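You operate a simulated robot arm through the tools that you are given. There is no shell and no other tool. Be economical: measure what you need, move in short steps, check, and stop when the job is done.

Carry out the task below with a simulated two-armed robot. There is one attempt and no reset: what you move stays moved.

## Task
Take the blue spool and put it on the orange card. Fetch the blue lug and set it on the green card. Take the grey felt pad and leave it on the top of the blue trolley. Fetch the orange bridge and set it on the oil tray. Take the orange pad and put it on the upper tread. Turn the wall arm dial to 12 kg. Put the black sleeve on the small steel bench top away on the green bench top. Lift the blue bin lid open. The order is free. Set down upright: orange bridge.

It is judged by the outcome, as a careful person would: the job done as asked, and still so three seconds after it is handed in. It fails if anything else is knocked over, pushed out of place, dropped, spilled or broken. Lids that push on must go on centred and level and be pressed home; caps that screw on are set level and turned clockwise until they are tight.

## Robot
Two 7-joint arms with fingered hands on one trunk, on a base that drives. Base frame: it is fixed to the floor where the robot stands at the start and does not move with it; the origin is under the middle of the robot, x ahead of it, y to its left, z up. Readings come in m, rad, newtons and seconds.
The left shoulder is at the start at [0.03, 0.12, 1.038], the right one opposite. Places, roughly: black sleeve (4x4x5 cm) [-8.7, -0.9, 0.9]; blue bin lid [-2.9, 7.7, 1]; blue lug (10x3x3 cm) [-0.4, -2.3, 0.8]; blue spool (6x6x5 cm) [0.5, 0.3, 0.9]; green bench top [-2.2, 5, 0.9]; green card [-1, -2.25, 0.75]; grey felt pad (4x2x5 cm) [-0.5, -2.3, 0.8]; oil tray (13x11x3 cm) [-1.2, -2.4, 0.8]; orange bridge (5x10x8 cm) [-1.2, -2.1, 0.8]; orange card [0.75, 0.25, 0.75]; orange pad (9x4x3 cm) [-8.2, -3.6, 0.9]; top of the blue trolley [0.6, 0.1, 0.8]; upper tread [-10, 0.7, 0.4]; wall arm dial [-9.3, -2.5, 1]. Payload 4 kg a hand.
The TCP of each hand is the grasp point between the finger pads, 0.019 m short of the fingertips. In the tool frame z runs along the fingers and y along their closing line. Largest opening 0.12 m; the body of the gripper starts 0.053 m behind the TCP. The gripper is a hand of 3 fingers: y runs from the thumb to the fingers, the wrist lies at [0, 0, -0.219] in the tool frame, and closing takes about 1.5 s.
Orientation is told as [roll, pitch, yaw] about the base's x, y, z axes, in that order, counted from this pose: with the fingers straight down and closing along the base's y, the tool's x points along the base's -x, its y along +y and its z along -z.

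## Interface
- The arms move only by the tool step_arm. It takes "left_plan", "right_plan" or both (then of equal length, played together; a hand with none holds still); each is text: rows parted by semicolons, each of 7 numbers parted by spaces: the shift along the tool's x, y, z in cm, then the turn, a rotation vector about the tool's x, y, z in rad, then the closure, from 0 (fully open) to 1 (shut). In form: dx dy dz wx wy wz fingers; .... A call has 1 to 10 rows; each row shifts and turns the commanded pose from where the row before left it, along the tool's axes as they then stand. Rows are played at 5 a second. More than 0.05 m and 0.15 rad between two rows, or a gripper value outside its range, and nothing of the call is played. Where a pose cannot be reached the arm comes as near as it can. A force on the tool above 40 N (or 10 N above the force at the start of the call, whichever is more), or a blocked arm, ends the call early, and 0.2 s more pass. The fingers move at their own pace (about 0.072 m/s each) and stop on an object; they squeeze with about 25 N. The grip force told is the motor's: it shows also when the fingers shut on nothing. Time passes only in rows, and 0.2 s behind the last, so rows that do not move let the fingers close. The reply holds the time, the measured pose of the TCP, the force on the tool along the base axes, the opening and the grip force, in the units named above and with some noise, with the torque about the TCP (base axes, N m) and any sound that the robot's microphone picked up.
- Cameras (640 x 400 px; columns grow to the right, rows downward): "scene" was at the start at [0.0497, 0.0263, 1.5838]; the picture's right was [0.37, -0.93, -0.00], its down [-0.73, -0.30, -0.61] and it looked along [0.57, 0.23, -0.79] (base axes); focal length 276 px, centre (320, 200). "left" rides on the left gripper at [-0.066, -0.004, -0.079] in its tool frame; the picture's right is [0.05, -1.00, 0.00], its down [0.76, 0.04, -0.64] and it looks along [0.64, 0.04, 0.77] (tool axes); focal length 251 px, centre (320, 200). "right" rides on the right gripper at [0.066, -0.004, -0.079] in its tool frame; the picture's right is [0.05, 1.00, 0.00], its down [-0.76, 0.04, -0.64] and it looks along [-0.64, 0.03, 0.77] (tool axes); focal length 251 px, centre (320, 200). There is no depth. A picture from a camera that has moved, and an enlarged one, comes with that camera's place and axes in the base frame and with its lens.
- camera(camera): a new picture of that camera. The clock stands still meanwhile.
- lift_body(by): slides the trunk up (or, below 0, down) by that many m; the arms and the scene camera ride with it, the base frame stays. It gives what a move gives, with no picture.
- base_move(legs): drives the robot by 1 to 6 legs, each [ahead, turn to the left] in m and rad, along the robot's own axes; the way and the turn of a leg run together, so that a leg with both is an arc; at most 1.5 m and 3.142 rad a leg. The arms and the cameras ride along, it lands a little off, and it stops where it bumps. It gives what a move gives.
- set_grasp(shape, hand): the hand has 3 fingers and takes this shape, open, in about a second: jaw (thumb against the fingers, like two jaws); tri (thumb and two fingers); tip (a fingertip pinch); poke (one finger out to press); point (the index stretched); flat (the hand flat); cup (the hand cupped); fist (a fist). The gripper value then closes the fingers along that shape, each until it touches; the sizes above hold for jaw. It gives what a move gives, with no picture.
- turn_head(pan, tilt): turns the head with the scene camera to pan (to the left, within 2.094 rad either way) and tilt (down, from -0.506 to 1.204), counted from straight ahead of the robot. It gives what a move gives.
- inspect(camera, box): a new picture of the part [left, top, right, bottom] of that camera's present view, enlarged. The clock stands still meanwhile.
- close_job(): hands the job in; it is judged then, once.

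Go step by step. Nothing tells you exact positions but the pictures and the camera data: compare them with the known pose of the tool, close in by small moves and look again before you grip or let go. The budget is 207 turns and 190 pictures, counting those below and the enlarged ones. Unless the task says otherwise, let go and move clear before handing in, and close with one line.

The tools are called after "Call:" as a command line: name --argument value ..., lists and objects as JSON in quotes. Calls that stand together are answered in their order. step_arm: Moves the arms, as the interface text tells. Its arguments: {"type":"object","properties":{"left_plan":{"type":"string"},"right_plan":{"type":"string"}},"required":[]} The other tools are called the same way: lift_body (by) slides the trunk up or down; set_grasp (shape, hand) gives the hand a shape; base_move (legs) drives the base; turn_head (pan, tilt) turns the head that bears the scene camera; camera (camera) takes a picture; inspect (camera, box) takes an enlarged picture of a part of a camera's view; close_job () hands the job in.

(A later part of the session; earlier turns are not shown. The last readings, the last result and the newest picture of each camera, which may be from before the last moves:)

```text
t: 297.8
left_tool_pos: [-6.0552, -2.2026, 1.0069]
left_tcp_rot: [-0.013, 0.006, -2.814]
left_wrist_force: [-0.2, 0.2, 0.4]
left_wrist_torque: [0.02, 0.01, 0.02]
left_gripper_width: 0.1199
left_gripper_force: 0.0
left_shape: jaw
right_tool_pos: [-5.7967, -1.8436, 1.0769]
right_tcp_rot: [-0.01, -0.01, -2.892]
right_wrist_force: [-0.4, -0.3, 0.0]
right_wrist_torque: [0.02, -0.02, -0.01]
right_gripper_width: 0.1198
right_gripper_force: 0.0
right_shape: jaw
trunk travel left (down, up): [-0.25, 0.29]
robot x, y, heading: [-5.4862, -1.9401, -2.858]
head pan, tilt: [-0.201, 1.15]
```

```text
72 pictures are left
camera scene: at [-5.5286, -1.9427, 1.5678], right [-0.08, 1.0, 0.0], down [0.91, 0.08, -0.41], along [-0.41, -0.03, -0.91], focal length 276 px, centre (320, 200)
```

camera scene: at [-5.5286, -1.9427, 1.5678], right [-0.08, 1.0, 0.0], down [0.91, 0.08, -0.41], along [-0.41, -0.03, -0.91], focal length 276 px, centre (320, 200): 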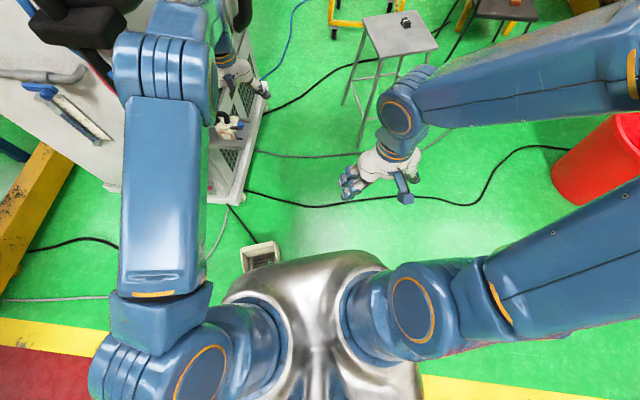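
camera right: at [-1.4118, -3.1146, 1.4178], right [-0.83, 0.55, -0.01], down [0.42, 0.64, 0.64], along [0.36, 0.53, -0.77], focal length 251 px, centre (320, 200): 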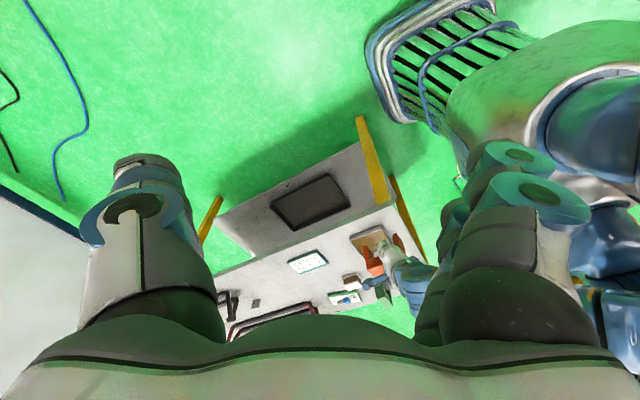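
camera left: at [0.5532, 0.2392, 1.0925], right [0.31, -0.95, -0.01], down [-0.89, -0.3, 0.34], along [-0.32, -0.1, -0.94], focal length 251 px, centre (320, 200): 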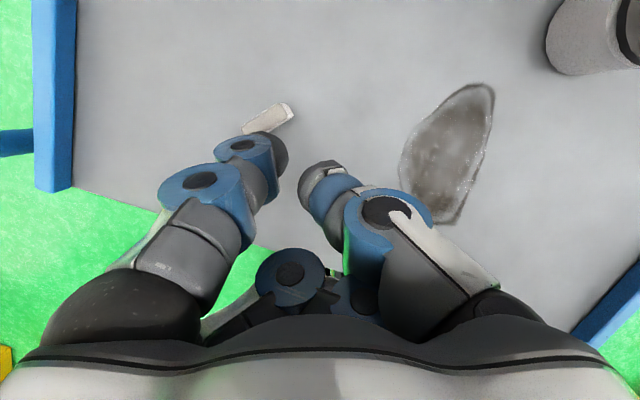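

A floor socket box blocks the way, and the corridor beside the stool measures only about 0.62 m, too tight for the base. I'll retreat to the walkway and look for a way round from the north, where the lid and the green bench are.

Call:
base_move --legs '[[-0.55, 0]]'

Call:
base_move --legs '[[0, -0.8]]'

Call:
base_move --legs '[[0, -0.8]]'

Call:
base_move --legs '[[0, -0.35]]'

Call:
turn_head --pan 0 --tilt 0.25

Call:
camera --camera "scene"

```text
t: 301.0
left_tool_pos: [-5.5272, -2.0492, 1.0067]
left_tcp_rot: [-0.012, 0.006, -2.814]
left_wrist_force: [0.7, -0.1, -0.4]
left_wrist_torque: [0.0, -0.02, 0.03]
left_gripper_width: 0.1201
left_gripper_force: 0.2
left_shape: jaw
right_tool_pos: [-5.2685, -1.6885, 1.0764]
right_tcp_rot: [-0.009, -0.009, -2.89]
right_wrist_force: [-0.4, -0.2, -0.3]
right_wrist_torque: [-0.01, 0.05, 0.0]
right_gripper_width: 0.1198
right_gripper_force: 0.1
right_shape: jaw
trunk travel left (down, up): [-0.25, 0.29]
robot x, y, heading: [-4.9624, -1.7892, -2.856]
head pan, tilt: [-0.201, 1.15]
```

```text
t: 302.9
left_tool_pos: [-5.5826, -1.7142, 1.0072]
left_tcp_rot: [-0.011, 0.006, 2.92]
left_wrist_force: [-0.1, 0.8, -0.1]
left_wrist_torque: [-0.04, 0.01, 0.04]
left_gripper_width: 0.1201
left_gripper_force: 0.0
left_shape: jaw
right_tool_pos: [-5.1727, -1.5419, 1.0771]
right_tcp_rot: [-0.008, -0.008, 2.839]
right_wrist_force: [0.0, 1.0, -0.4]
right_wrist_torque: [-0.04, 0.01, 0.0]
right_gripper_width: 0.1197
right_gripper_force: 0.0
right_shape: jaw
trunk travel left (down, up): [-0.25, 0.29]
robot x, y, heading: [-4.9685, -1.8267, 2.868]
head pan, tilt: [-0.201, 1.15]
stopped in leg 1: the robot was blocked; the commanded pose is now the measured one
```

```text
t: 304.9
left_tool_pos: [-5.4162, -1.3939, 1.0063]
left_tcp_rot: [-0.01, 0.006, 2.321]
left_wrist_force: [-0.9, -0.4, -0.3]
left_wrist_torque: [0.0, 0.01, 0.01]
left_gripper_width: 0.1199
left_gripper_force: 0.0
left_shape: jaw
right_tool_pos: [-4.9797, -1.4821, 1.0766]
right_tcp_rot: [-0.007, -0.008, 2.242]
right_wrist_force: [0.3, 0.3, -0.1]
right_wrist_torque: [-0.05, 0.01, -0.02]
right_gripper_width: 0.12
right_gripper_force: 0.0
right_shape: jaw
trunk travel left (down, up): [-0.25, 0.29]
robot x, y, heading: [-5.0001, -1.8586, 2.253]
head pan, tilt: [-0.201, 1.15]
stopped in leg 1: the robot was blocked; the commanded pose is now the measured one
```

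```text
t: 306.3
left_tool_pos: [-5.2343, -1.2742, 1.0069]
left_tcp_rot: [-0.013, 0.007, 1.972]
left_wrist_force: [-0.7, -0.1, 0.2]
left_wrist_torque: [0.0, 0.03, 0.0]
left_gripper_width: 0.1201
left_gripper_force: 0.1
left_shape: jaw
right_tool_pos: [-4.8552, -1.5086, 1.0779]
right_tcp_rot: [-0.007, -0.009, 1.894]
right_wrist_force: [0.2, 0.0, 0.4]
right_wrist_torque: [-0.02, 0.03, -0.06]
right_gripper_width: 0.1197
right_gripper_force: 0.2
right_shape: jaw
trunk travel left (down, up): [-0.25, 0.29]
robot x, y, heading: [-5.02, -1.8633, 1.902]
head pan, tilt: [-0.201, 1.15]
```

```text
t: 307.5
left_tool_pos: [-5.2346, -1.2751, 1.0059]
left_tcp_rot: [-0.011, 0.008, 1.974]
left_wrist_force: [0.2, 0.5, 0.3]
left_wrist_torque: [0.0, 0.05, -0.03]
left_gripper_width: 0.1197
left_gripper_force: 0.0
left_shape: jaw
right_tool_pos: [-4.8552, -1.5096, 1.0767]
right_tcp_rot: [-0.009, -0.01, 1.894]
right_wrist_force: [-0.7, 0.5, 0.6]
right_wrist_torque: [0.0, -0.01, -0.04]
right_gripper_width: 0.12
right_gripper_force: 0.0
right_shape: jaw
trunk travel left (down, up): [-0.25, 0.29]
robot x, y, heading: [-5.024, -1.862, 1.908]
head pan, tilt: [0.0, 0.25]
```

```text
71 pictures are left
camera scene: at [-5.0467, -1.7932, 1.6416], right [0.95, 0.33, 0.0], down [0.08, -0.23, -0.97], along [-0.32, 0.92, -0.25], focal length 276 px, centre (320, 200)
```

scene: 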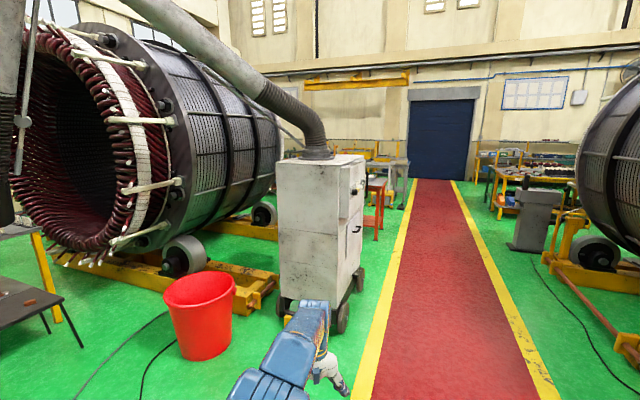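

Call:
base_move --legs '[[0, -0.42]]'

Call:
base_move --legs '[[1.5, 0], [1.5, 0], [1.4, 0]]'

Call:
turn_head --pan 0.7 --tilt 0.3

Call:
camera --camera "scene"

Call:
turn_head --pan -0.4 --tilt 0.3

Call:
camera --camera "scene"

```text
t: 309.2
left_tool_pos: [-4.9754, -1.2418, 1.0064]
left_tcp_rot: [-0.012, 0.006, 1.55]
left_wrist_force: [0.0, 0.3, -0.3]
left_wrist_torque: [-0.04, 0.0, -0.02]
left_gripper_width: 0.1199
left_gripper_force: 0.1
left_shape: jaw
right_tool_pos: [-4.7259, -1.6088, 1.0773]
right_tcp_rot: [-0.008, -0.011, 1.471]
right_wrist_force: [-0.1, -0.7, 0.2]
right_wrist_torque: [-0.02, 0.0, 0.01]
right_gripper_width: 0.1202
right_gripper_force: 0.0
right_shape: jaw
trunk travel left (down, up): [-0.25, 0.29]
robot x, y, heading: [-5.0477, -1.8619, 1.487]
head pan, tilt: [0.0, 0.25]
```

```text
t: 330.2
left_tool_pos: [-4.5992, 3.1491, 1.006]
left_tcp_rot: [-0.014, 0.007, 1.548]
left_wrist_force: [-0.1, 0.6, -1.2]
left_wrist_torque: [-0.02, -0.01, -0.01]
left_gripper_width: 0.1198
left_gripper_force: 0.1
left_shape: jaw
right_tool_pos: [-4.3493, 2.7811, 1.0778]
right_tcp_rot: [-0.008, -0.008, 1.469]
right_wrist_force: [0.4, 0.0, 0.4]
right_wrist_torque: [-0.03, 0.03, 0.01]
right_gripper_width: 0.12
right_gripper_force: 0.1
right_shape: jaw
trunk travel left (down, up): [-0.25, 0.29]
robot x, y, heading: [-4.6755, 2.5307, 1.489]
head pan, tilt: [0.0, 0.25]
```

```text
t: 331.3
left_tool_pos: [-4.5982, 3.1493, 1.0068]
left_tcp_rot: [-0.013, 0.008, 1.549]
left_wrist_force: [0.6, 0.7, -0.1]
left_wrist_torque: [-0.03, -0.02, 0.02]
left_gripper_width: 0.1199
left_gripper_force: 0.0
left_shape: jaw
right_tool_pos: [-4.3488, 2.782, 1.0766]
right_tcp_rot: [-0.009, -0.009, 1.47]
right_wrist_force: [0.1, -0.1, -0.9]
right_wrist_torque: [-0.01, -0.02, 0.02]
right_gripper_width: 0.1198
right_gripper_force: 0.0
right_shape: jaw
trunk travel left (down, up): [-0.25, 0.29]
robot x, y, heading: [-4.6743, 2.5281, 1.487]
head pan, tilt: [0.7, 0.3]
```

```text
70 pictures are left
camera scene: at [-4.7315, 2.5865, 1.637], right [0.82, 0.58, 0.0], down [0.17, -0.24, -0.96], along [-0.55, 0.78, -0.3], focal length 276 px, centre (320, 200)
```

scene: 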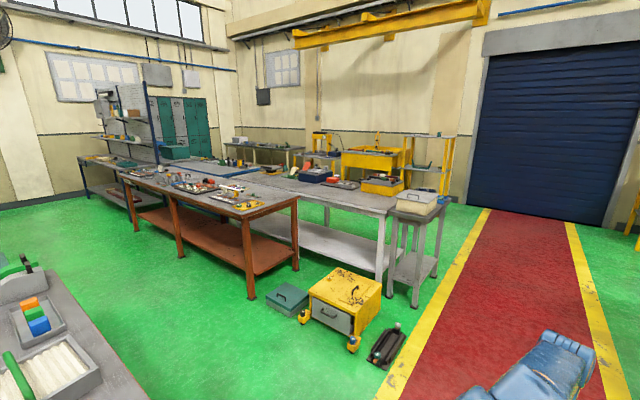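

```text
t: 332.6
left_tool_pos: [-4.5982, 3.149, 1.0063]
left_tcp_rot: [-0.012, 0.007, 1.549]
left_wrist_force: [-0.3, 0.4, 0.5]
left_wrist_torque: [0.04, -0.02, -0.01]
left_gripper_width: 0.1201
left_gripper_force: 0.0
left_shape: jaw
right_tool_pos: [-4.3491, 2.7818, 1.0785]
right_tcp_rot: [-0.008, -0.009, 1.47]
right_wrist_force: [0.6, 0.1, 0.1]
right_wrist_torque: [0.0, -0.02, 0.0]
right_gripper_width: 0.1198
right_gripper_force: 0.2
right_shape: jaw
trunk travel left (down, up): [-0.25, 0.29]
robot x, y, heading: [-4.6808, 2.5317, 1.484]
head pan, tilt: [-0.4, 0.3]
```

```text
69 pictures are left
camera scene: at [-4.6343, 2.5929, 1.637], right [0.89, -0.46, 0.0], down [-0.14, -0.26, -0.96], along [0.44, 0.85, -0.3], focal length 276 px, centre (320, 200)
```

scene: 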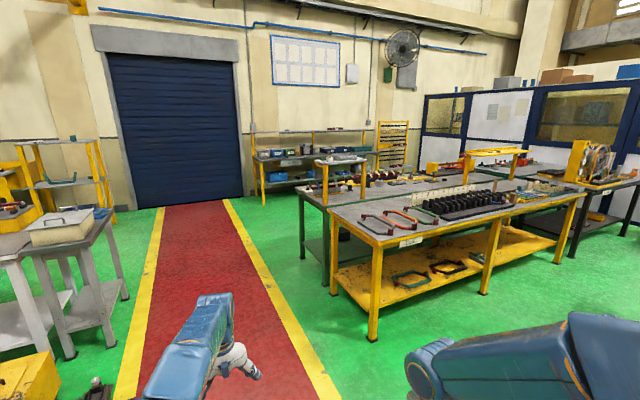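

There is an aisle leading west at y ≈ 3.4, so I'll take it to reach the dial, pad, tread and sleeve from that side.

Call:
step_arm --left_plan "4 0 -2 0 0 0 0; 4 0 -2 0 0 0 0; 4 0 -2 0 0 0 0; 4 0 -2 0 0 0 0"

Call:
base_move --legs '[[0.83, 0]]'

Call:
base_move --legs '[[0, 0.8]]'

Call:
base_move --legs '[[0, 0.8]]'

Call:
turn_head --pan 0.15 --tilt 0.3

Call:
camera --camera "scene"

```text
t: 333.6
left_tool_pos: [-4.6034, 2.9883, 1.0882]
left_tcp_rot: [-0.012, 0.005, 1.548]
left_wrist_force: [0.0, -0.3, 0.6]
left_wrist_torque: [0.01, 0.0, 0.0]
left_gripper_width: 0.1202
left_gripper_force: 0.1
left_shape: jaw
right_tool_pos: [-4.3494, 2.7798, 1.0782]
right_tcp_rot: [-0.009, -0.011, 1.469]
right_wrist_force: [0.9, 0.2, 0.2]
right_wrist_torque: [0.0, 0.0, -0.01]
right_gripper_width: 0.1199
right_gripper_force: 0.0
right_shape: jaw
trunk travel left (down, up): [-0.25, 0.29]
robot x, y, heading: [-4.6745, 2.5342, 1.489]
head pan, tilt: [-0.4, 0.3]
```

```text
t: 338.1
left_tool_pos: [-4.5322, 3.8178, 1.0883]
left_tcp_rot: [-0.014, 0.007, 1.546]
left_wrist_force: [-1.1, 0.5, 0.4]
left_wrist_torque: [0.03, 0.01, 0.01]
left_gripper_width: 0.1203
left_gripper_force: 0.0
left_shape: jaw
right_tool_pos: [-4.2786, 3.6078, 1.0756]
right_tcp_rot: [-0.01, -0.01, 1.468]
right_wrist_force: [-0.6, 1.1, 0.0]
right_wrist_torque: [-0.03, -0.01, 0.01]
right_gripper_width: 0.12
right_gripper_force: 0.1
right_shape: jaw
trunk travel left (down, up): [-0.25, 0.29]
robot x, y, heading: [-4.6073, 3.3604, 1.485]
head pan, tilt: [-0.4, 0.3]
```

```text
t: 340.2
left_tool_pos: [-4.8303, 3.7615, 1.0867]
left_tcp_rot: [-0.015, 0.007, 2.222]
left_wrist_force: [0.4, 0.2, -0.4]
left_wrist_torque: [0.0, -0.03, 0.01]
left_gripper_width: 0.1201
left_gripper_force: 0.0
left_shape: jaw
right_tool_pos: [-4.5005, 3.7549, 1.0769]
right_tcp_rot: [-0.012, -0.007, 2.141]
right_wrist_force: [-1.3, -0.7, 0.0]
right_wrist_torque: [-0.02, -0.05, 0.01]
right_gripper_width: 0.12
right_gripper_force: 0.1
right_shape: jaw
trunk travel left (down, up): [-0.25, 0.29]
robot x, y, heading: [-4.5717, 3.3715, 2.138]
head pan, tilt: [-0.4, 0.3]
stopped in leg 1: the robot was blocked; the commanded pose is now the measured one
```

```text
t: 342.3
left_tool_pos: [-5.0157, 3.519, 1.0861]
left_tcp_rot: [-0.014, 0.009, 2.899]
left_wrist_force: [-0.2, -0.1, -0.2]
left_wrist_torque: [0.04, 0.01, -0.01]
left_gripper_width: 0.1202
left_gripper_force: 0.0
left_shape: jaw
right_tool_pos: [-4.7551, 3.7218, 1.0765]
right_tcp_rot: [-0.012, -0.005, 2.817]
right_wrist_force: [-0.2, 0.0, 0.1]
right_wrist_torque: [-0.03, -0.03, -0.01]
right_gripper_width: 0.1201
right_gripper_force: 0.1
right_shape: jaw
trunk travel left (down, up): [-0.25, 0.29]
robot x, y, heading: [-4.5587, 3.4125, 2.834]
head pan, tilt: [-0.4, 0.3]
stopped in leg 1: the robot was blocked; the commanded pose is now the measured one
```

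```text
t: 343.3
left_tool_pos: [-5.0135, 3.5198, 1.0875]
left_tcp_rot: [-0.014, 0.007, 2.897]
left_wrist_force: [0.5, -0.1, -0.3]
left_wrist_torque: [0.0, 0.01, -0.04]
left_gripper_width: 0.12
left_gripper_force: 0.0
left_shape: jaw
right_tool_pos: [-4.7538, 3.7221, 1.0766]
right_tcp_rot: [-0.01, -0.006, 2.815]
right_wrist_force: [-0.7, 0.3, 0.5]
right_wrist_torque: [-0.01, 0.01, -0.01]
right_gripper_width: 0.1201
right_gripper_force: 0.0
right_shape: jaw
trunk travel left (down, up): [-0.25, 0.29]
robot x, y, heading: [-4.5581, 3.4155, 2.827]
head pan, tilt: [0.15, 0.3]
```

```text
68 pictures are left
camera scene: at [-4.6316, 3.423, 1.637], right [0.16, 0.99, 0.0], down [0.29, -0.05, -0.96], along [-0.94, 0.16, -0.3], focal length 276 px, centre (320, 200)
```

scene: 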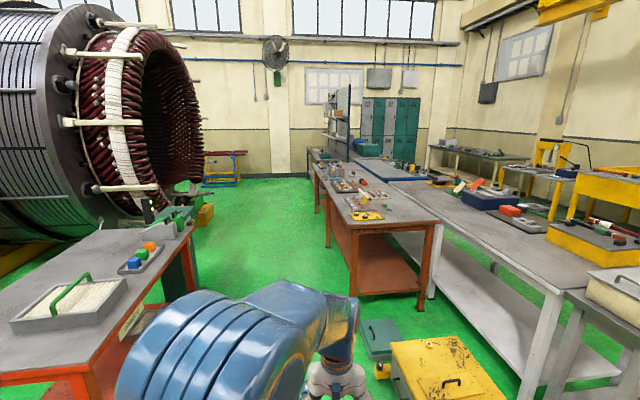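

Call:
base_move --legs '[[0, 0.33]]'

Call:
base_move --legs '[[1.5, 0], [1.5, 0], [0.8, 0]]'

Call:
turn_head --pan 0.8 --tilt 0.35

Call:
camera --camera "scene"

```text
t: 344.7
left_tool_pos: [-5.0228, 3.3662, 1.0872]
left_tcp_rot: [-0.013, 0.007, -3.058]
left_wrist_force: [0.0, 0.6, -0.1]
left_wrist_torque: [-0.02, -0.01, -0.01]
left_gripper_width: 0.1199
left_gripper_force: 0.1
left_shape: jaw
right_tool_pos: [-4.8422, 3.6417, 1.0773]
right_tcp_rot: [-0.011, -0.007, -3.135]
right_wrist_force: [0.3, -0.9, -0.8]
right_wrist_torque: [0.0, 0.02, 0.0]
right_gripper_width: 0.12
right_gripper_force: 0.1
right_shape: jaw
trunk travel left (down, up): [-0.25, 0.29]
robot x, y, heading: [-4.56, 3.4352, -3.124]
head pan, tilt: [0.15, 0.3]
```

```text
t: 363.0
left_tool_pos: [-8.8009, 3.283, 1.0854]
left_tcp_rot: [-0.013, 0.006, -3.043]
left_wrist_force: [0.8, 0.7, 0.3]
left_wrist_torque: [0.02, -0.03, -0.02]
left_gripper_width: 0.1197
left_gripper_force: 0.0
left_shape: jaw
right_tool_pos: [-8.6268, 3.5615, 1.0765]
right_tcp_rot: [-0.01, -0.006, -3.12]
right_wrist_force: [0.0, -0.4, -0.4]
right_wrist_torque: [-0.03, 0.0, -0.01]
right_gripper_width: 0.1198
right_gripper_force: 0.1
right_shape: jaw
trunk travel left (down, up): [-0.25, 0.29]
robot x, y, heading: [-8.338, 3.3559, -3.11]
head pan, tilt: [0.15, 0.3]
```

```text
t: 364.0
left_tool_pos: [-8.8011, 3.2831, 1.0863]
left_tcp_rot: [-0.013, 0.007, -3.043]
left_wrist_force: [-0.3, -0.2, 0.0]
left_wrist_torque: [0.0, 0.0, -0.02]
left_gripper_width: 0.1201
left_gripper_force: 0.0
left_shape: jaw
right_tool_pos: [-8.626, 3.5611, 1.0775]
right_tcp_rot: [-0.011, -0.007, -3.121]
right_wrist_force: [0.9, 1.1, 0.3]
right_wrist_torque: [0.02, 0.02, 0.0]
right_gripper_width: 0.1201
right_gripper_force: 0.0
right_shape: jaw
trunk travel left (down, up): [-0.25, 0.29]
robot x, y, heading: [-8.34, 3.3595, -3.107]
head pan, tilt: [0.799, 0.351]
```

```text
67 pictures are left
camera scene: at [-8.3807, 3.2904, 1.6323], right [-0.74, 0.67, 0.0], down [0.23, 0.25, -0.94], along [-0.63, -0.69, -0.34], focal length 276 px, centre (320, 200)
```

scene: 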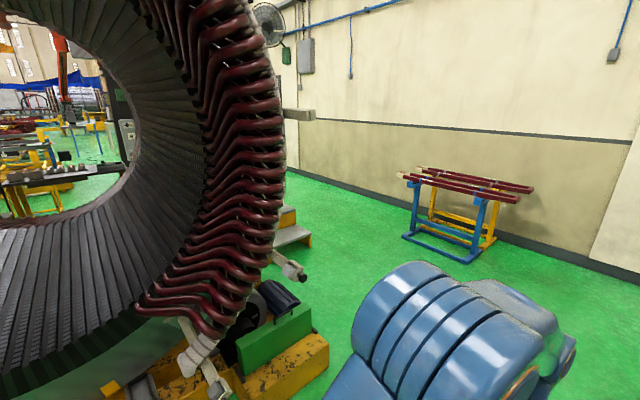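

The steps are beyond the rotor and the way along the west wall is open. I'll drive there.

Call:
base_move --legs '[[1.0, 0], [1.0, 0]]'

Call:
base_move --legs '[[0, 0.8]]'

Call:
base_move --legs '[[0, 0.8]]'

Call:
turn_head --pan 0.15 --tilt 0.4

Call:
camera --camera "scene"

```text
t: 374.0
left_tool_pos: [-10.8191, 3.2211, 1.0862]
left_tcp_rot: [-0.011, 0.007, -3.044]
left_wrist_force: [-0.3, 0.5, -0.9]
left_wrist_torque: [0.03, 0.04, 0.01]
left_gripper_width: 0.1201
left_gripper_force: 0.1
left_shape: jaw
right_tool_pos: [-10.6417, 3.4989, 1.0757]
right_tcp_rot: [-0.011, -0.007, -3.125]
right_wrist_force: [-0.6, -0.4, 0.3]
right_wrist_torque: [0.01, -0.03, 0.0]
right_gripper_width: 0.1201
right_gripper_force: 0.1
right_shape: jaw
trunk travel left (down, up): [-0.25, 0.29]
robot x, y, heading: [-10.3574, 3.2973, -3.112]
head pan, tilt: [0.799, 0.351]
```

```text
t: 376.1
left_tool_pos: [-10.6757, 2.9534, 1.0855]
left_tcp_rot: [-0.015, 0.007, -2.384]
left_wrist_force: [-0.2, -0.7, -1.0]
left_wrist_torque: [0.07, 0.05, 0.01]
left_gripper_width: 0.1199
left_gripper_force: 0.0
left_shape: jaw
right_tool_pos: [-10.7058, 3.2807, 1.0765]
right_tcp_rot: [-0.012, -0.001, -2.464]
right_wrist_force: [-1.1, -0.3, 0.8]
right_wrist_torque: [0.02, -0.06, 0.0]
right_gripper_width: 0.1198
right_gripper_force: 0.1
right_shape: jaw
trunk travel left (down, up): [-0.25, 0.29]
robot x, y, heading: [-10.3779, 3.3304, -2.445]
head pan, tilt: [0.799, 0.351]
stopped in leg 1: the robot was blocked; the commanded pose is now the measured one
```

```text
t: 378.2
left_tool_pos: [-10.3861, 2.8488, 1.087]
left_tcp_rot: [-0.014, 0.007, -1.721]
left_wrist_force: [1.4, -0.9, -0.7]
left_wrist_torque: [-0.02, 0.04, -0.01]
left_gripper_width: 0.1201
left_gripper_force: 0.1
left_shape: jaw
right_tool_pos: [-10.6118, 3.0872, 1.0765]
right_tcp_rot: [-0.012, -0.004, -1.799]
right_wrist_force: [0.7, -0.4, 0.8]
right_wrist_torque: [0.01, 0.02, 0.01]
right_gripper_width: 0.1199
right_gripper_force: 0.0
right_shape: jaw
trunk travel left (down, up): [-0.25, 0.29]
robot x, y, heading: [-10.4216, 3.3395, -1.771]
head pan, tilt: [0.799, 0.351]
stopped in leg 1: the robot was blocked; the commanded pose is now the measured one
```

```text
t: 379.2
left_tool_pos: [-10.3879, 2.8501, 1.0879]
left_tcp_rot: [-0.013, 0.007, -1.722]
left_wrist_force: [0.9, -0.2, 0.2]
left_wrist_torque: [0.0, -0.01, -0.03]
left_gripper_width: 0.1199
left_gripper_force: 0.0
left_shape: jaw
right_tool_pos: [-10.6144, 3.0887, 1.0765]
right_tcp_rot: [-0.01, -0.005, -1.8]
right_wrist_force: [0.3, -0.3, 0.0]
right_wrist_torque: [-0.01, 0.02, -0.01]
right_gripper_width: 0.1201
right_gripper_force: 0.1
right_shape: jaw
trunk travel left (down, up): [-0.25, 0.29]
robot x, y, heading: [-10.42, 3.3377, -1.767]
head pan, tilt: [0.15, 0.4]
```

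```text
66 pictures are left
camera scene: at [-10.4217, 3.2622, 1.6277], right [-1.0, 0.05, 0.0], down [0.02, 0.39, -0.92], along [-0.04, -0.92, -0.39], focal length 276 px, centre (320, 200)
```

scene: 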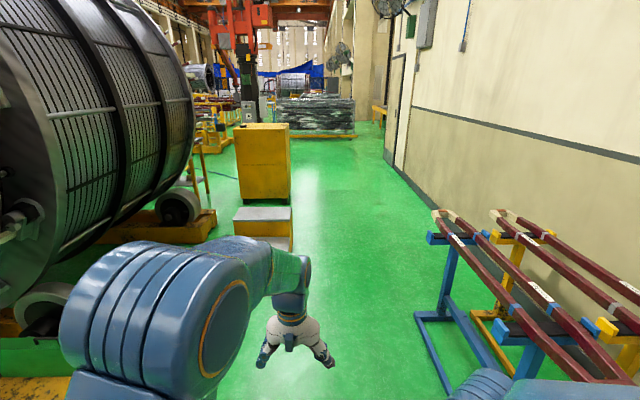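

Call:
base_move --legs '[[1.25, 0]]'

Call:
base_move --legs '[[0, 0.25]]'

Call:
base_move --legs '[[1.4, 0], [1.2, 0]]'

Call:
turn_head --pan 0.6 --tilt 0.35

Call:
camera --camera "scene"

```text
t: 385.6
left_tool_pos: [-10.6222, 1.6203, 1.0872]
left_tcp_rot: [-0.011, 0.008, -1.709]
left_wrist_force: [0.9, 0.4, 0.0]
left_wrist_torque: [0.03, 0.02, -0.03]
left_gripper_width: 0.1199
left_gripper_force: 0.0
left_shape: jaw
right_tool_pos: [-10.8512, 1.856, 1.0762]
right_tcp_rot: [-0.011, -0.006, -1.79]
right_wrist_force: [0.4, -0.6, -0.7]
right_wrist_torque: [0.03, 0.0, 0.01]
right_gripper_width: 0.12
right_gripper_force: 0.2
right_shape: jaw
trunk travel left (down, up): [-0.25, 0.29]
robot x, y, heading: [-10.6609, 2.1039, -1.755]
head pan, tilt: [0.15, 0.4]
```

```text
t: 386.8
left_tool_pos: [-10.5021, 1.6445, 1.0869]
left_tcp_rot: [-0.012, 0.004, -1.463]
left_wrist_force: [-0.8, -0.2, 0.0]
left_wrist_torque: [-0.03, -0.01, 0.05]
left_gripper_width: 0.1199
left_gripper_force: 0.1
left_shape: jaw
right_tool_pos: [-10.7812, 1.8182, 1.0767]
right_tcp_rot: [-0.011, -0.004, -1.539]
right_wrist_force: [0.3, -0.2, 0.0]
right_wrist_torque: [-0.02, -0.01, 0.03]
right_gripper_width: 0.12
right_gripper_force: 0.1
right_shape: jaw
trunk travel left (down, up): [-0.25, 0.29]
robot x, y, heading: [-10.681, 2.1067, -1.51]
head pan, tilt: [0.15, 0.4]
```

```text
t: 399.5
left_tool_pos: [-10.3419, -0.9476, 1.0865]
left_tcp_rot: [-0.013, 0.006, -1.458]
left_wrist_force: [0.4, 0.0, 0.5]
left_wrist_torque: [0.0, -0.04, -0.06]
left_gripper_width: 0.12
left_gripper_force: 0.1
left_shape: jaw
right_tool_pos: [-10.6228, -0.7761, 1.0767]
right_tcp_rot: [-0.01, -0.005, -1.535]
right_wrist_force: [0.6, -0.3, -0.2]
right_wrist_torque: [0.0, -0.01, -0.01]
right_gripper_width: 0.1199
right_gripper_force: 0.0
right_shape: jaw
trunk travel left (down, up): [-0.25, 0.29]
robot x, y, heading: [-10.5198, -0.485, -1.507]
head pan, tilt: [0.15, 0.4]
```

```text
t: 400.4
left_tool_pos: [-10.3422, -0.9479, 1.0869]
left_tcp_rot: [-0.014, 0.005, -1.461]
left_wrist_force: [0.1, -0.9, 0.0]
left_wrist_torque: [-0.03, 0.0, 0.01]
left_gripper_width: 0.1198
left_gripper_force: 0.0
left_shape: jaw
right_tool_pos: [-10.6226, -0.7762, 1.0769]
right_tcp_rot: [-0.01, -0.005, -1.536]
right_wrist_force: [0.5, 0.5, -0.2]
right_wrist_torque: [0.0, -0.02, -0.02]
right_gripper_width: 0.12
right_gripper_force: 0.0
right_shape: jaw
trunk travel left (down, up): [-0.25, 0.29]
robot x, y, heading: [-10.52, -0.4854, -1.509]
head pan, tilt: [0.6, 0.351]
```

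```text
65 pictures are left
camera scene: at [-10.4622, -0.5412, 1.6323], right [-0.79, -0.62, 0.0], down [-0.21, 0.27, -0.94], along [0.58, -0.74, -0.34], focal length 276 px, centre (320, 200)
```

scene: 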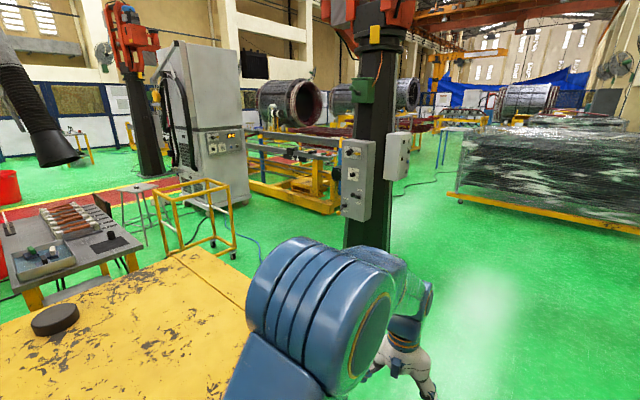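

Call:
inspect --camera "scene" --box '[330, 110, 420, 230]'

Call:
inspect --camera "scene" --box '[0, 170, 180, 300]'

```text
3.33 times, centred on (375, 170) of scene
camera zoom: at [-10.4622, -0.5412, 1.6323], right [-0.79, -0.62, 0.0], down [-0.21, 0.27, -0.94], along [0.58, -0.74, -0.34], focal length 920 px, centre (137, 300)
```

zoom: 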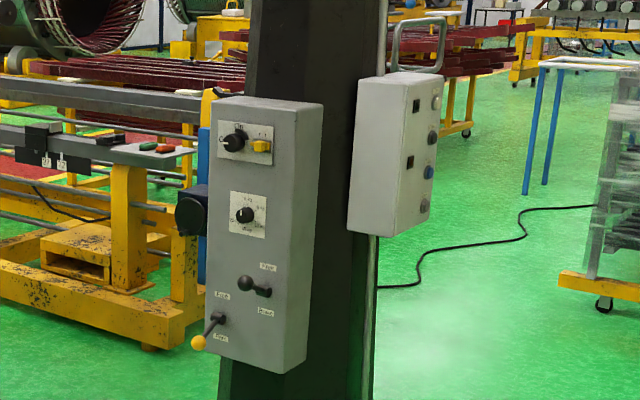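

```text
3.08 times, centred on (90, 235) of scene
camera zoom: at [-10.4622, -0.5412, 1.6323], right [-0.79, -0.62, 0.0], down [-0.21, 0.27, -0.94], along [0.58, -0.74, -0.34], focal length 849 px, centre (1028, 92)
```

zoom: 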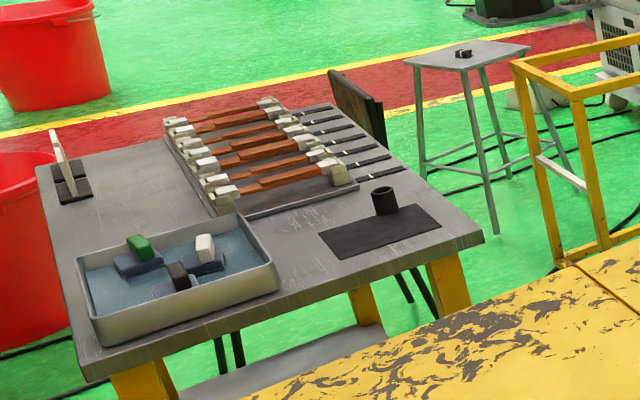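

I can see the black sleeve on the small steel bench at about (-8.58, -0.93) and the dial box on the pillar, facing north. I'll do the dial first and drive in front of it.

Call:
base_move --legs '[[1.25, 0]]'

Call:
base_move --legs '[[0, 0.8]]'

Call:
base_move --legs '[[0, 0.75]]'

Call:
turn_head --pan -0.9 --tilt 0.35

Call:
camera --camera "scene"

```text
t: 406.8
left_tool_pos: [-10.2595, -2.2084, 1.0867]
left_tcp_rot: [-0.014, 0.007, -1.456]
left_wrist_force: [-0.4, 0.4, 0.5]
left_wrist_torque: [-0.01, 0.0, 0.01]
left_gripper_width: 0.1201
left_gripper_force: 0.1
left_shape: jaw
right_tool_pos: [-10.5389, -2.0367, 1.0754]
right_tcp_rot: [-0.013, -0.005, -1.533]
right_wrist_force: [0.0, 0.3, -0.4]
right_wrist_torque: [0.01, -0.01, 0.0]
right_gripper_width: 0.1201
right_gripper_force: 0.0
right_shape: jaw
trunk travel left (down, up): [-0.25, 0.29]
robot x, y, heading: [-10.4336, -1.7473, -1.505]
head pan, tilt: [0.6, 0.351]
```

```text
t: 408.9
left_tool_pos: [-10.0056, -1.9894, 1.0863]
left_tcp_rot: [-0.015, 0.008, -0.763]
left_wrist_force: [0.8, 0.4, -0.3]
left_wrist_torque: [-0.04, 0.03, 0.02]
left_gripper_width: 0.1202
left_gripper_force: 0.0
left_shape: jaw
right_tool_pos: [-10.331, -2.0371, 1.0763]
right_tcp_rot: [-0.012, -0.003, -0.839]
right_wrist_force: [0.7, 0.3, 0.2]
right_wrist_torque: [0.0, 0.05, -0.02]
right_gripper_width: 0.1201
right_gripper_force: 0.1
right_shape: jaw
trunk travel left (down, up): [-0.25, 0.29]
robot x, y, heading: [-10.4703, -1.7729, -0.787]
head pan, tilt: [0.6, 0.351]
stopped in leg 1: the robot was blocked; the commanded pose is now the measured one
```

```text
t: 411.2
left_tool_pos: [-9.9706, -1.646, 1.0867]
left_tcp_rot: [-0.017, 0.006, -0.07]
left_wrist_force: [0.0, 0.4, -1.4]
left_wrist_torque: [0.01, 0.02, -0.02]
left_gripper_width: 0.1199
left_gripper_force: 0.2
left_shape: jaw
right_tool_pos: [-10.1907, -1.8895, 1.0764]
right_tcp_rot: [-0.015, -0.004, -0.148]
right_wrist_force: [-0.7, -0.3, 0.3]
right_wrist_torque: [-0.07, 0.0, -0.03]
right_gripper_width: 0.1198
right_gripper_force: 0.1
right_shape: jaw
trunk travel left (down, up): [-0.25, 0.29]
robot x, y, heading: [-10.4687, -1.8259, -0.092]
head pan, tilt: [0.6, 0.351]
stopped in leg 1: the robot was blocked; the commanded pose is now the measured one
```

```text
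t: 412.8
left_tool_pos: [-9.9733, -1.65, 1.0874]
left_tcp_rot: [-0.015, 0.006, -0.073]
left_wrist_force: [-0.2, 0.4, -1.0]
left_wrist_torque: [0.0, -0.03, -0.01]
left_gripper_width: 0.1199
left_gripper_force: 0.0
left_shape: jaw
right_tool_pos: [-10.1917, -1.893, 1.0765]
right_tcp_rot: [-0.009, -0.005, -0.149]
right_wrist_force: [1.4, 0.4, 0.5]
right_wrist_torque: [-0.02, -0.02, 0.03]
right_gripper_width: 0.1201
right_gripper_force: 0.1
right_shape: jaw
trunk travel left (down, up): [-0.25, 0.29]
robot x, y, heading: [-10.4732, -1.8233, -0.089]
head pan, tilt: [-0.901, 0.351]
```

```text
62 pictures are left
camera scene: at [-10.4392, -1.9007, 1.6323], right [-0.83, -0.55, 0.0], down [-0.19, 0.29, -0.94], along [0.52, -0.78, -0.34], focal length 276 px, centre (320, 200)
```

scene: 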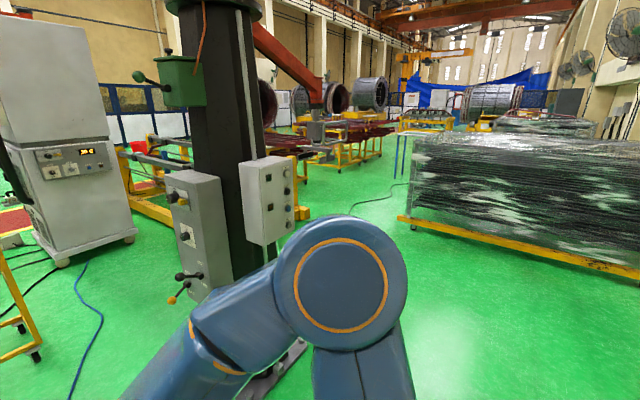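

Call:
base_move --legs '[[1.2, 0]]'

Call:
base_move --legs '[[0, -0.8]]'

Call:
base_move --legs '[[0, -0.7]]'

Call:
turn_head --pan 0 --tilt 0.7

Call:
camera --camera "scene"

```text
t: 418.9
left_tool_pos: [-8.7715, -1.7446, 1.0867]
left_tcp_rot: [-0.015, 0.005, -0.063]
left_wrist_force: [0.2, -0.3, 0.4]
left_wrist_torque: [-0.02, 0.01, -0.02]
left_gripper_width: 0.1197
left_gripper_force: 0.0
left_shape: jaw
right_tool_pos: [-8.9877, -1.99, 1.0763]
right_tcp_rot: [-0.011, -0.002, -0.14]
right_wrist_force: [-0.3, -0.7, 0.2]
right_wrist_torque: [-0.05, -0.01, 0.02]
right_gripper_width: 0.1201
right_gripper_force: 0.0
right_shape: jaw
trunk travel left (down, up): [-0.25, 0.29]
robot x, y, heading: [-9.2655, -1.9198, -0.077]
head pan, tilt: [-0.901, 0.351]
```

```text
t: 421.1
left_tool_pos: [-8.7774, -2.1156, 1.0871]
left_tcp_rot: [-0.012, 0.006, -0.786]
left_wrist_force: [-0.7, -1.3, 0.1]
left_wrist_torque: [0.04, -0.03, 0.0]
left_gripper_width: 0.12
left_gripper_force: 0.1
left_shape: jaw
right_tool_pos: [-9.1016, -2.1564, 1.0759]
right_tcp_rot: [-0.011, -0.004, -0.865]
right_wrist_force: [-0.2, 0.3, 0.3]
right_wrist_torque: [0.0, -0.02, 0.02]
right_gripper_width: 0.1199
right_gripper_force: 0.0
right_shape: jaw
trunk travel left (down, up): [-0.25, 0.29]
robot x, y, heading: [-9.2324, -1.889, -0.819]
head pan, tilt: [-0.901, 0.351]
stopped in leg 1: the robot was blocked; the commanded pose is now the measured one
```

```text
t: 423.2
left_tool_pos: [-8.9996, -2.3491, 1.0879]
left_tcp_rot: [-0.013, 0.006, -1.422]
left_wrist_force: [-0.3, 0.4, 0.8]
left_wrist_torque: [0.03, -0.02, 0.03]
left_gripper_width: 0.1201
left_gripper_force: 0.0
left_shape: jaw
right_tool_pos: [-9.2847, -2.1872, 1.0762]
right_tcp_rot: [-0.012, -0.005, -1.499]
right_wrist_force: [-0.3, 0.0, -0.1]
right_wrist_torque: [-0.01, -0.05, -0.02]
right_gripper_width: 0.12
right_gripper_force: 0.0
right_shape: jaw
trunk travel left (down, up): [-0.25, 0.29]
robot x, y, heading: [-9.1931, -1.8861, -1.475]
head pan, tilt: [-0.901, 0.351]
stopped in leg 1: the robot was blocked; the commanded pose is now the measured one
```

```text
t: 424.4
left_tool_pos: [-8.9981, -2.3484, 1.0857]
left_tcp_rot: [-0.014, 0.004, -1.422]
left_wrist_force: [-0.1, -0.2, 0.2]
left_wrist_torque: [0.01, -0.01, 0.01]
left_gripper_width: 0.1197
left_gripper_force: 0.0
left_shape: jaw
right_tool_pos: [-9.2829, -2.1864, 1.0762]
right_tcp_rot: [-0.012, -0.003, -1.499]
right_wrist_force: [0.0, -0.5, -0.1]
right_wrist_torque: [0.0, -0.03, 0.02]
right_gripper_width: 0.12
right_gripper_force: 0.1
right_shape: jaw
trunk travel left (down, up): [-0.25, 0.29]
robot x, y, heading: [-9.1932, -1.8815, -1.474]
head pan, tilt: [0.0, 0.7]
```

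```text
61 pictures are left
camera scene: at [-9.1859, -1.9514, 1.6009], right [-1.0, -0.1, 0.0], down [-0.06, 0.64, -0.76], along [0.07, -0.76, -0.64], focal length 276 px, centre (320, 200)
```

scene: 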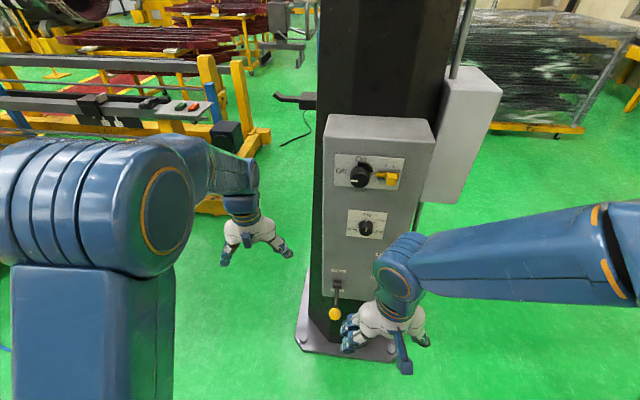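

Call:
inspect --camera "scene" --box '[325, 145, 415, 245]'

```text
4.00 times, centred on (370, 195) of scene
camera zoom: at [-9.1859, -1.9514, 1.6009], right [-1.0, -0.1, 0.0], down [-0.06, 0.64, -0.76], along [0.07, -0.76, -0.64], focal length 1104 px, centre (120, 220)
```

zoom: 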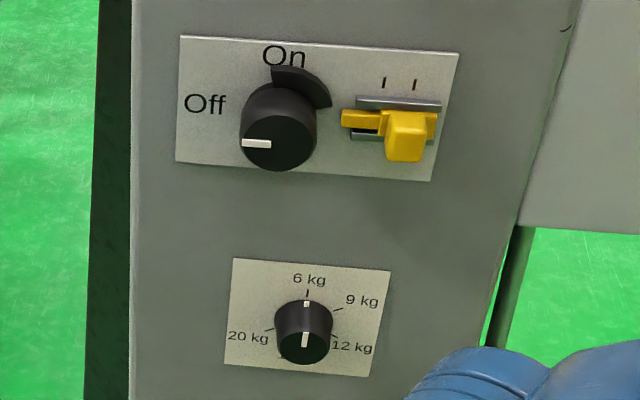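

The knob points at 6 kg, and the 12 kg mark is 120° clockwise. The knob is at about (-9.266, -2.522, 1.037). I'll swing the right hand to point forward at the panel.

Call:
step_arm --right_plan "-3.1 0 0 0 -0.142 0 0; -3.1 0 0 0 -0.143 0 0; -3.1 0 0 0 -0.143 0 0; -3.1 0 0 0 -0.143 0 0; -3.1 0 0 0 -0.143 0 0; -3.1 0 0 0 -0.143 0 0; -2.8 0 0 0 -0.143 0 0; -2.8 0 0 0 -0.143 0 0; -2.8 0 0 0 -0.143 0 0; -2.8 0 0 0 -0.143 0 0" --left_plan "2 2 0 0 0 0 0; 2 2 0 0 0 0 0; 2 2 0 0 0 0 0; 2 2 0 0 0 0 0; 2 0 0 0 0 0 0; 0 0 0 0 0 0 0; 0 0 0 0 0 0 0; 0 0 0 0 0 0 0; 0 0 0 0 0 0 0; 0 0 0 0 0 0 0"

Call:
camera --camera "scene"

```text
t: 426.6
left_tool_pos: [-8.9342, -2.2379, 1.085]
left_tcp_rot: [-0.016, 0.004, -1.422]
left_wrist_force: [0.5, -0.8, -0.3]
left_wrist_torque: [-0.01, 0.0, -0.02]
left_gripper_width: 0.1199
left_gripper_force: 0.1
left_shape: jaw
right_tool_pos: [-9.2643, -2.406, 1.2387]
right_tcp_rot: [-0.08, -1.435, -1.419]
right_wrist_force: [0.3, -0.2, -0.5]
right_wrist_torque: [-0.01, 0.02, 0.02]
right_gripper_width: 0.1202
right_gripper_force: 0.0
right_shape: jaw
trunk travel left (down, up): [-0.25, 0.29]
robot x, y, heading: [-9.1919, -1.8817, -1.474]
head pan, tilt: [0.0, 0.7]
```

```text
59 pictures are left
camera scene: at [-9.1861, -1.9515, 1.6009], right [-1.0, -0.1, 0.0], down [-0.06, 0.64, -0.76], along [0.07, -0.76, -0.64], focal length 276 px, centre (320, 200)
```

scene: 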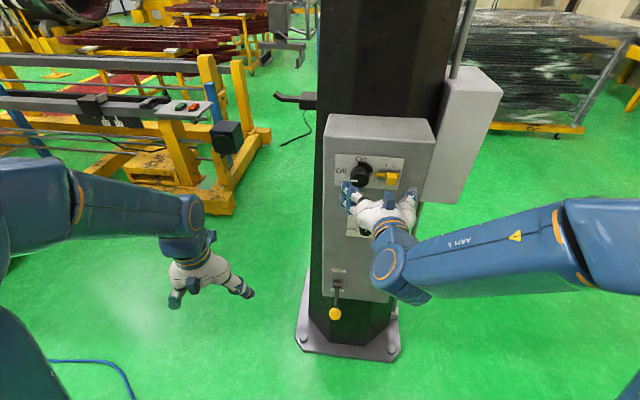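

Call:
step_arm --right_plan "0 0 -1 0.07 -0.12 0 0; 4.5 0 0 0 -0.016 0 0; 4.5 0 0 0 0 0 0; 4.5 0 0 0 0 0 0; 4.5 0 0 0 0 0 0; 2.2 0 0 0 0 0 0; 0 0 0 0 0 0 0"

Call:
camera --camera "right"

```text
t: 428.2
left_tool_pos: [-8.9341, -2.2366, 1.0858]
left_tcp_rot: [-0.013, 0.005, -1.423]
left_wrist_force: [-0.3, 0.4, -0.4]
left_wrist_torque: [0.0, -0.03, 0.02]
left_gripper_width: 0.12
left_gripper_force: 0.1
left_shape: jaw
right_tool_pos: [-9.269, -2.3961, 1.0361]
right_tcp_rot: [-1.54, -1.555, -0.03]
right_wrist_force: [-0.3, 0.1, -0.7]
right_wrist_torque: [-0.01, -0.02, -0.02]
right_gripper_width: 0.1197
right_gripper_force: 0.0
right_shape: jaw
trunk travel left (down, up): [-0.25, 0.29]
robot x, y, heading: [-9.1914, -1.8807, -1.474]
head pan, tilt: [0.0, 0.7]
```

```text
58 pictures are left
camera right: at [-9.2736, -2.3177, 0.9707], right [1.0, 0.0, -0.07], down [0.05, 0.64, 0.76], along [0.05, -0.77, 0.64], focal length 251 px, centre (320, 200)
```

right: 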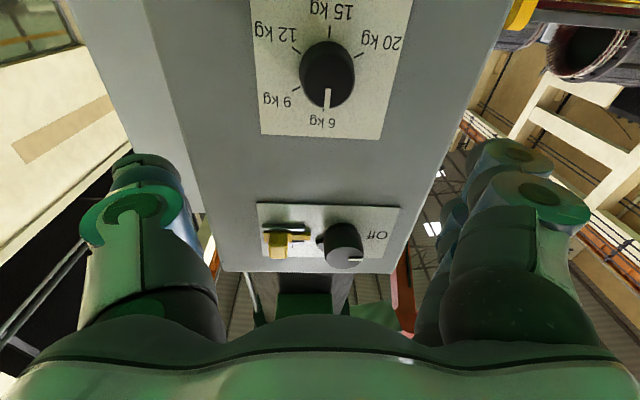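

The close view confirms the scale: 6, 9, 12, 15 and 20 kg in 60° steps, with the knob centre at z ≈ 1.017. I'll pre-roll the hand by -60°, centre it and move in.

Call:
step_arm --right_plan "1.9 0.5 0 0 0 -0.14 0; 0 0 0 0 0 -0.14 0; 0 0 0 0 0 -0.14 0.1; 0 0 0 0 0 -0.14 0.2; 0 0 0 0 0 -0.14 0.2; 0 0 0 0 0 -0.14 0.2; 0 0 0 0 0 -0.14 0.2; 0 0 0 0 0 -0.07 0.2; 0 0 4.5 0 0 0 0.2; 0 0 2 0 0 0 0.2"

Call:
camera --camera "right"

```text
t: 430.4
left_tool_pos: [-8.9342, -2.2371, 1.0862]
left_tcp_rot: [-0.014, 0.006, -1.422]
left_wrist_force: [0.3, 0.7, 0.4]
left_wrist_torque: [0.0, 0.0, 0.02]
left_gripper_width: 0.1198
left_gripper_force: 0.0
left_shape: jaw
right_tool_pos: [-9.266, -2.4606, 1.0189]
right_tcp_rot: [-1.568, -0.504, 0.002]
right_wrist_force: [-1.0, 1.0, -1.0]
right_wrist_torque: [0.02, 0.02, 0.0]
right_gripper_width: 0.0963
right_gripper_force: 0.0
right_shape: jaw
trunk travel left (down, up): [-0.25, 0.29]
robot x, y, heading: [-9.191, -1.8851, -1.474]
head pan, tilt: [0.0, 0.7]
```

```text
57 pictures are left
camera right: at [-9.3239, -2.3827, 0.9903], right [0.43, 0.0, -0.9], down [0.69, 0.64, 0.33], along [0.58, -0.76, 0.28], focal length 251 px, centre (320, 200)
```

right: 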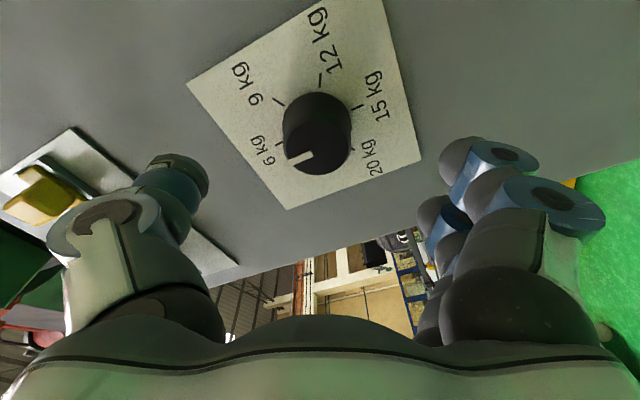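

Call:
step_arm --right_plan "0 0 2 0 0 0 0.3; 0 0 1.3 0 0 0 0.3; 0 0 0 0 0 0 0.3"

Call:
step_arm --right_plan "0 0 0 0 0 0 0.6; 0 0 0 0 0 0 0.8; 0 0 0 0 0 0 1; 0 0 0 0 0 0 1; 0 0 0 0 0 0 1; 0 0 0 0 0 0 1"

Call:
camera --camera "right"

```text
t: 431.2
left_tool_pos: [-8.9334, -2.2379, 1.0866]
left_tcp_rot: [-0.015, 0.006, -1.423]
left_wrist_force: [-0.3, -0.3, -0.3]
left_wrist_torque: [-0.01, 0.0, -0.03]
left_gripper_width: 0.1201
left_gripper_force: 0.1
left_shape: jaw
right_tool_pos: [-9.265, -2.4952, 1.0183]
right_tcp_rot: [-1.57, -0.505, 0.0]
right_wrist_force: [0.7, 0.2, -0.1]
right_wrist_torque: [0.02, 0.01, 0.0]
right_gripper_width: 0.0842
right_gripper_force: 0.1
right_shape: jaw
trunk travel left (down, up): [-0.25, 0.29]
robot x, y, heading: [-9.1902, -1.8853, -1.479]
head pan, tilt: [0.0, 0.7]
```

```text
t: 432.6
left_tool_pos: [-8.9341, -2.2379, 1.0858]
left_tcp_rot: [-0.015, 0.004, -1.423]
left_wrist_force: [-0.5, -0.4, -0.6]
left_wrist_torque: [-0.02, 0.02, 0.0]
left_gripper_width: 0.1201
left_gripper_force: 0.1
left_shape: jaw
right_tool_pos: [-9.2644, -2.4949, 1.019]
right_tcp_rot: [-1.571, -0.505, 0.001]
right_wrist_force: [-1.7, -1.4, 3.2]
right_wrist_torque: [-0.07, 0.05, 0.0]
right_gripper_width: 0.0284
right_gripper_force: 24.8
right_shape: jaw
trunk travel left (down, up): [-0.25, 0.29]
robot x, y, heading: [-9.1909, -1.8874, -1.474]
head pan, tilt: [0.0, 0.7]
```

```text
56 pictures are left
camera right: at [-9.3239, -2.4157, 0.99], right [0.44, 0.0, -0.9], down [0.69, 0.64, 0.33], along [0.58, -0.76, 0.28], focal length 251 px, centre (320, 200)
```

right: 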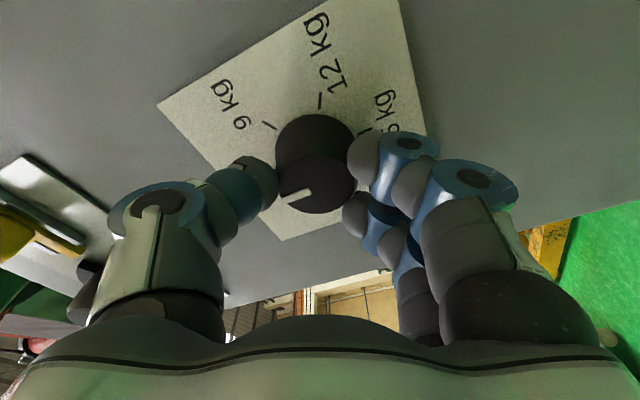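

Gripped on the knob. Now I'll turn clockwise by 120° (2.09 rad) in small rows.

Call:
step_arm --right_plan "0 0 0 0 0 0.14 1; 0 0 0 0 0 0.14 1; 0 0 0 0 0 0.14 1; 0 0 0 0 0 0.14 1; 0 0 0 0 0 0.14 1; 0 0 0 0 0 0.14 1; 0 0 0 0 0 0.14 1; 0 0 0 0 0 0 1"

Call:
step_arm --right_plan "0 0 0 0 0 0.14 1; 0 0 0 0 0 0.14 1; 0 0 0 0 0 0.14 1; 0 0 0 0 0 0.14 1; 0 0 0 0 0 0.14 1; 0 0 0 0 0 0.14 1; 0 0 0 0 0 0.14 1; 0 0 0 0 0 0.13 1; 0 0 0 0 0 0 1"

Call:
camera --camera "right"

```text
t: 434.4
left_tool_pos: [-8.9348, -2.2379, 1.0848]
left_tcp_rot: [-0.013, 0.006, -1.423]
left_wrist_force: [0.6, -0.9, -0.2]
left_wrist_torque: [-0.01, 0.01, 0.0]
left_gripper_width: 0.1198
left_gripper_force: 0.1
left_shape: jaw
right_tool_pos: [-9.2649, -2.4945, 1.0172]
right_tcp_rot: [-1.541, -1.486, -0.027]
right_wrist_force: [1.0, 2.1, -2.7]
right_wrist_torque: [0.06, 0.01, 0.11]
right_gripper_width: 0.0271
right_gripper_force: 25.2
right_shape: jaw
trunk travel left (down, up): [-0.25, 0.29]
robot x, y, heading: [-9.196, -1.8864, -1.475]
head pan, tilt: [0.0, 0.7]
```

```text
t: 436.4
left_tool_pos: [-8.9326, -2.2365, 1.087]
left_tcp_rot: [-0.015, 0.004, -1.423]
left_wrist_force: [0.1, -0.2, -0.6]
left_wrist_torque: [0.01, 0.02, -0.02]
left_gripper_width: 0.1201
left_gripper_force: 0.2
left_shape: jaw
right_tool_pos: [-9.2625, -2.4939, 1.0185]
right_tcp_rot: [1.57, -0.546, -3.138]
right_wrist_force: [8.3, 2.2, 2.2]
right_wrist_torque: [-0.19, 0.04, 0.12]
right_gripper_width: 0.0264
right_gripper_force: 25.0
right_shape: jaw
trunk travel left (down, up): [-0.25, 0.29]
robot x, y, heading: [-9.1913, -1.8861, -1.473]
head pan, tilt: [0.0, 0.7]
```

```text
55 pictures are left
camera right: at [-9.2077, -2.415, 0.9817], right [0.57, 0.0, 0.82], down [-0.63, 0.64, 0.43], along [-0.53, -0.77, 0.36], focal length 251 px, centre (320, 200)
```

right: 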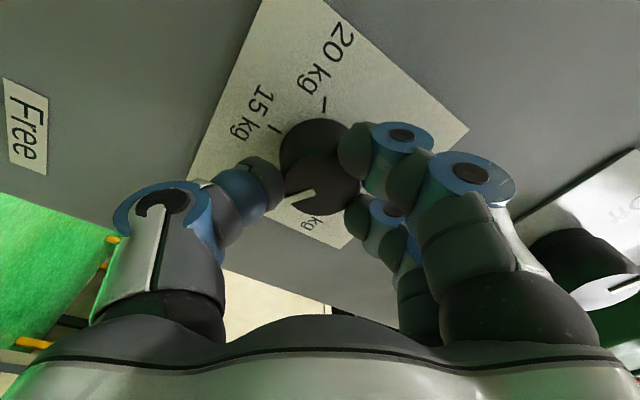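

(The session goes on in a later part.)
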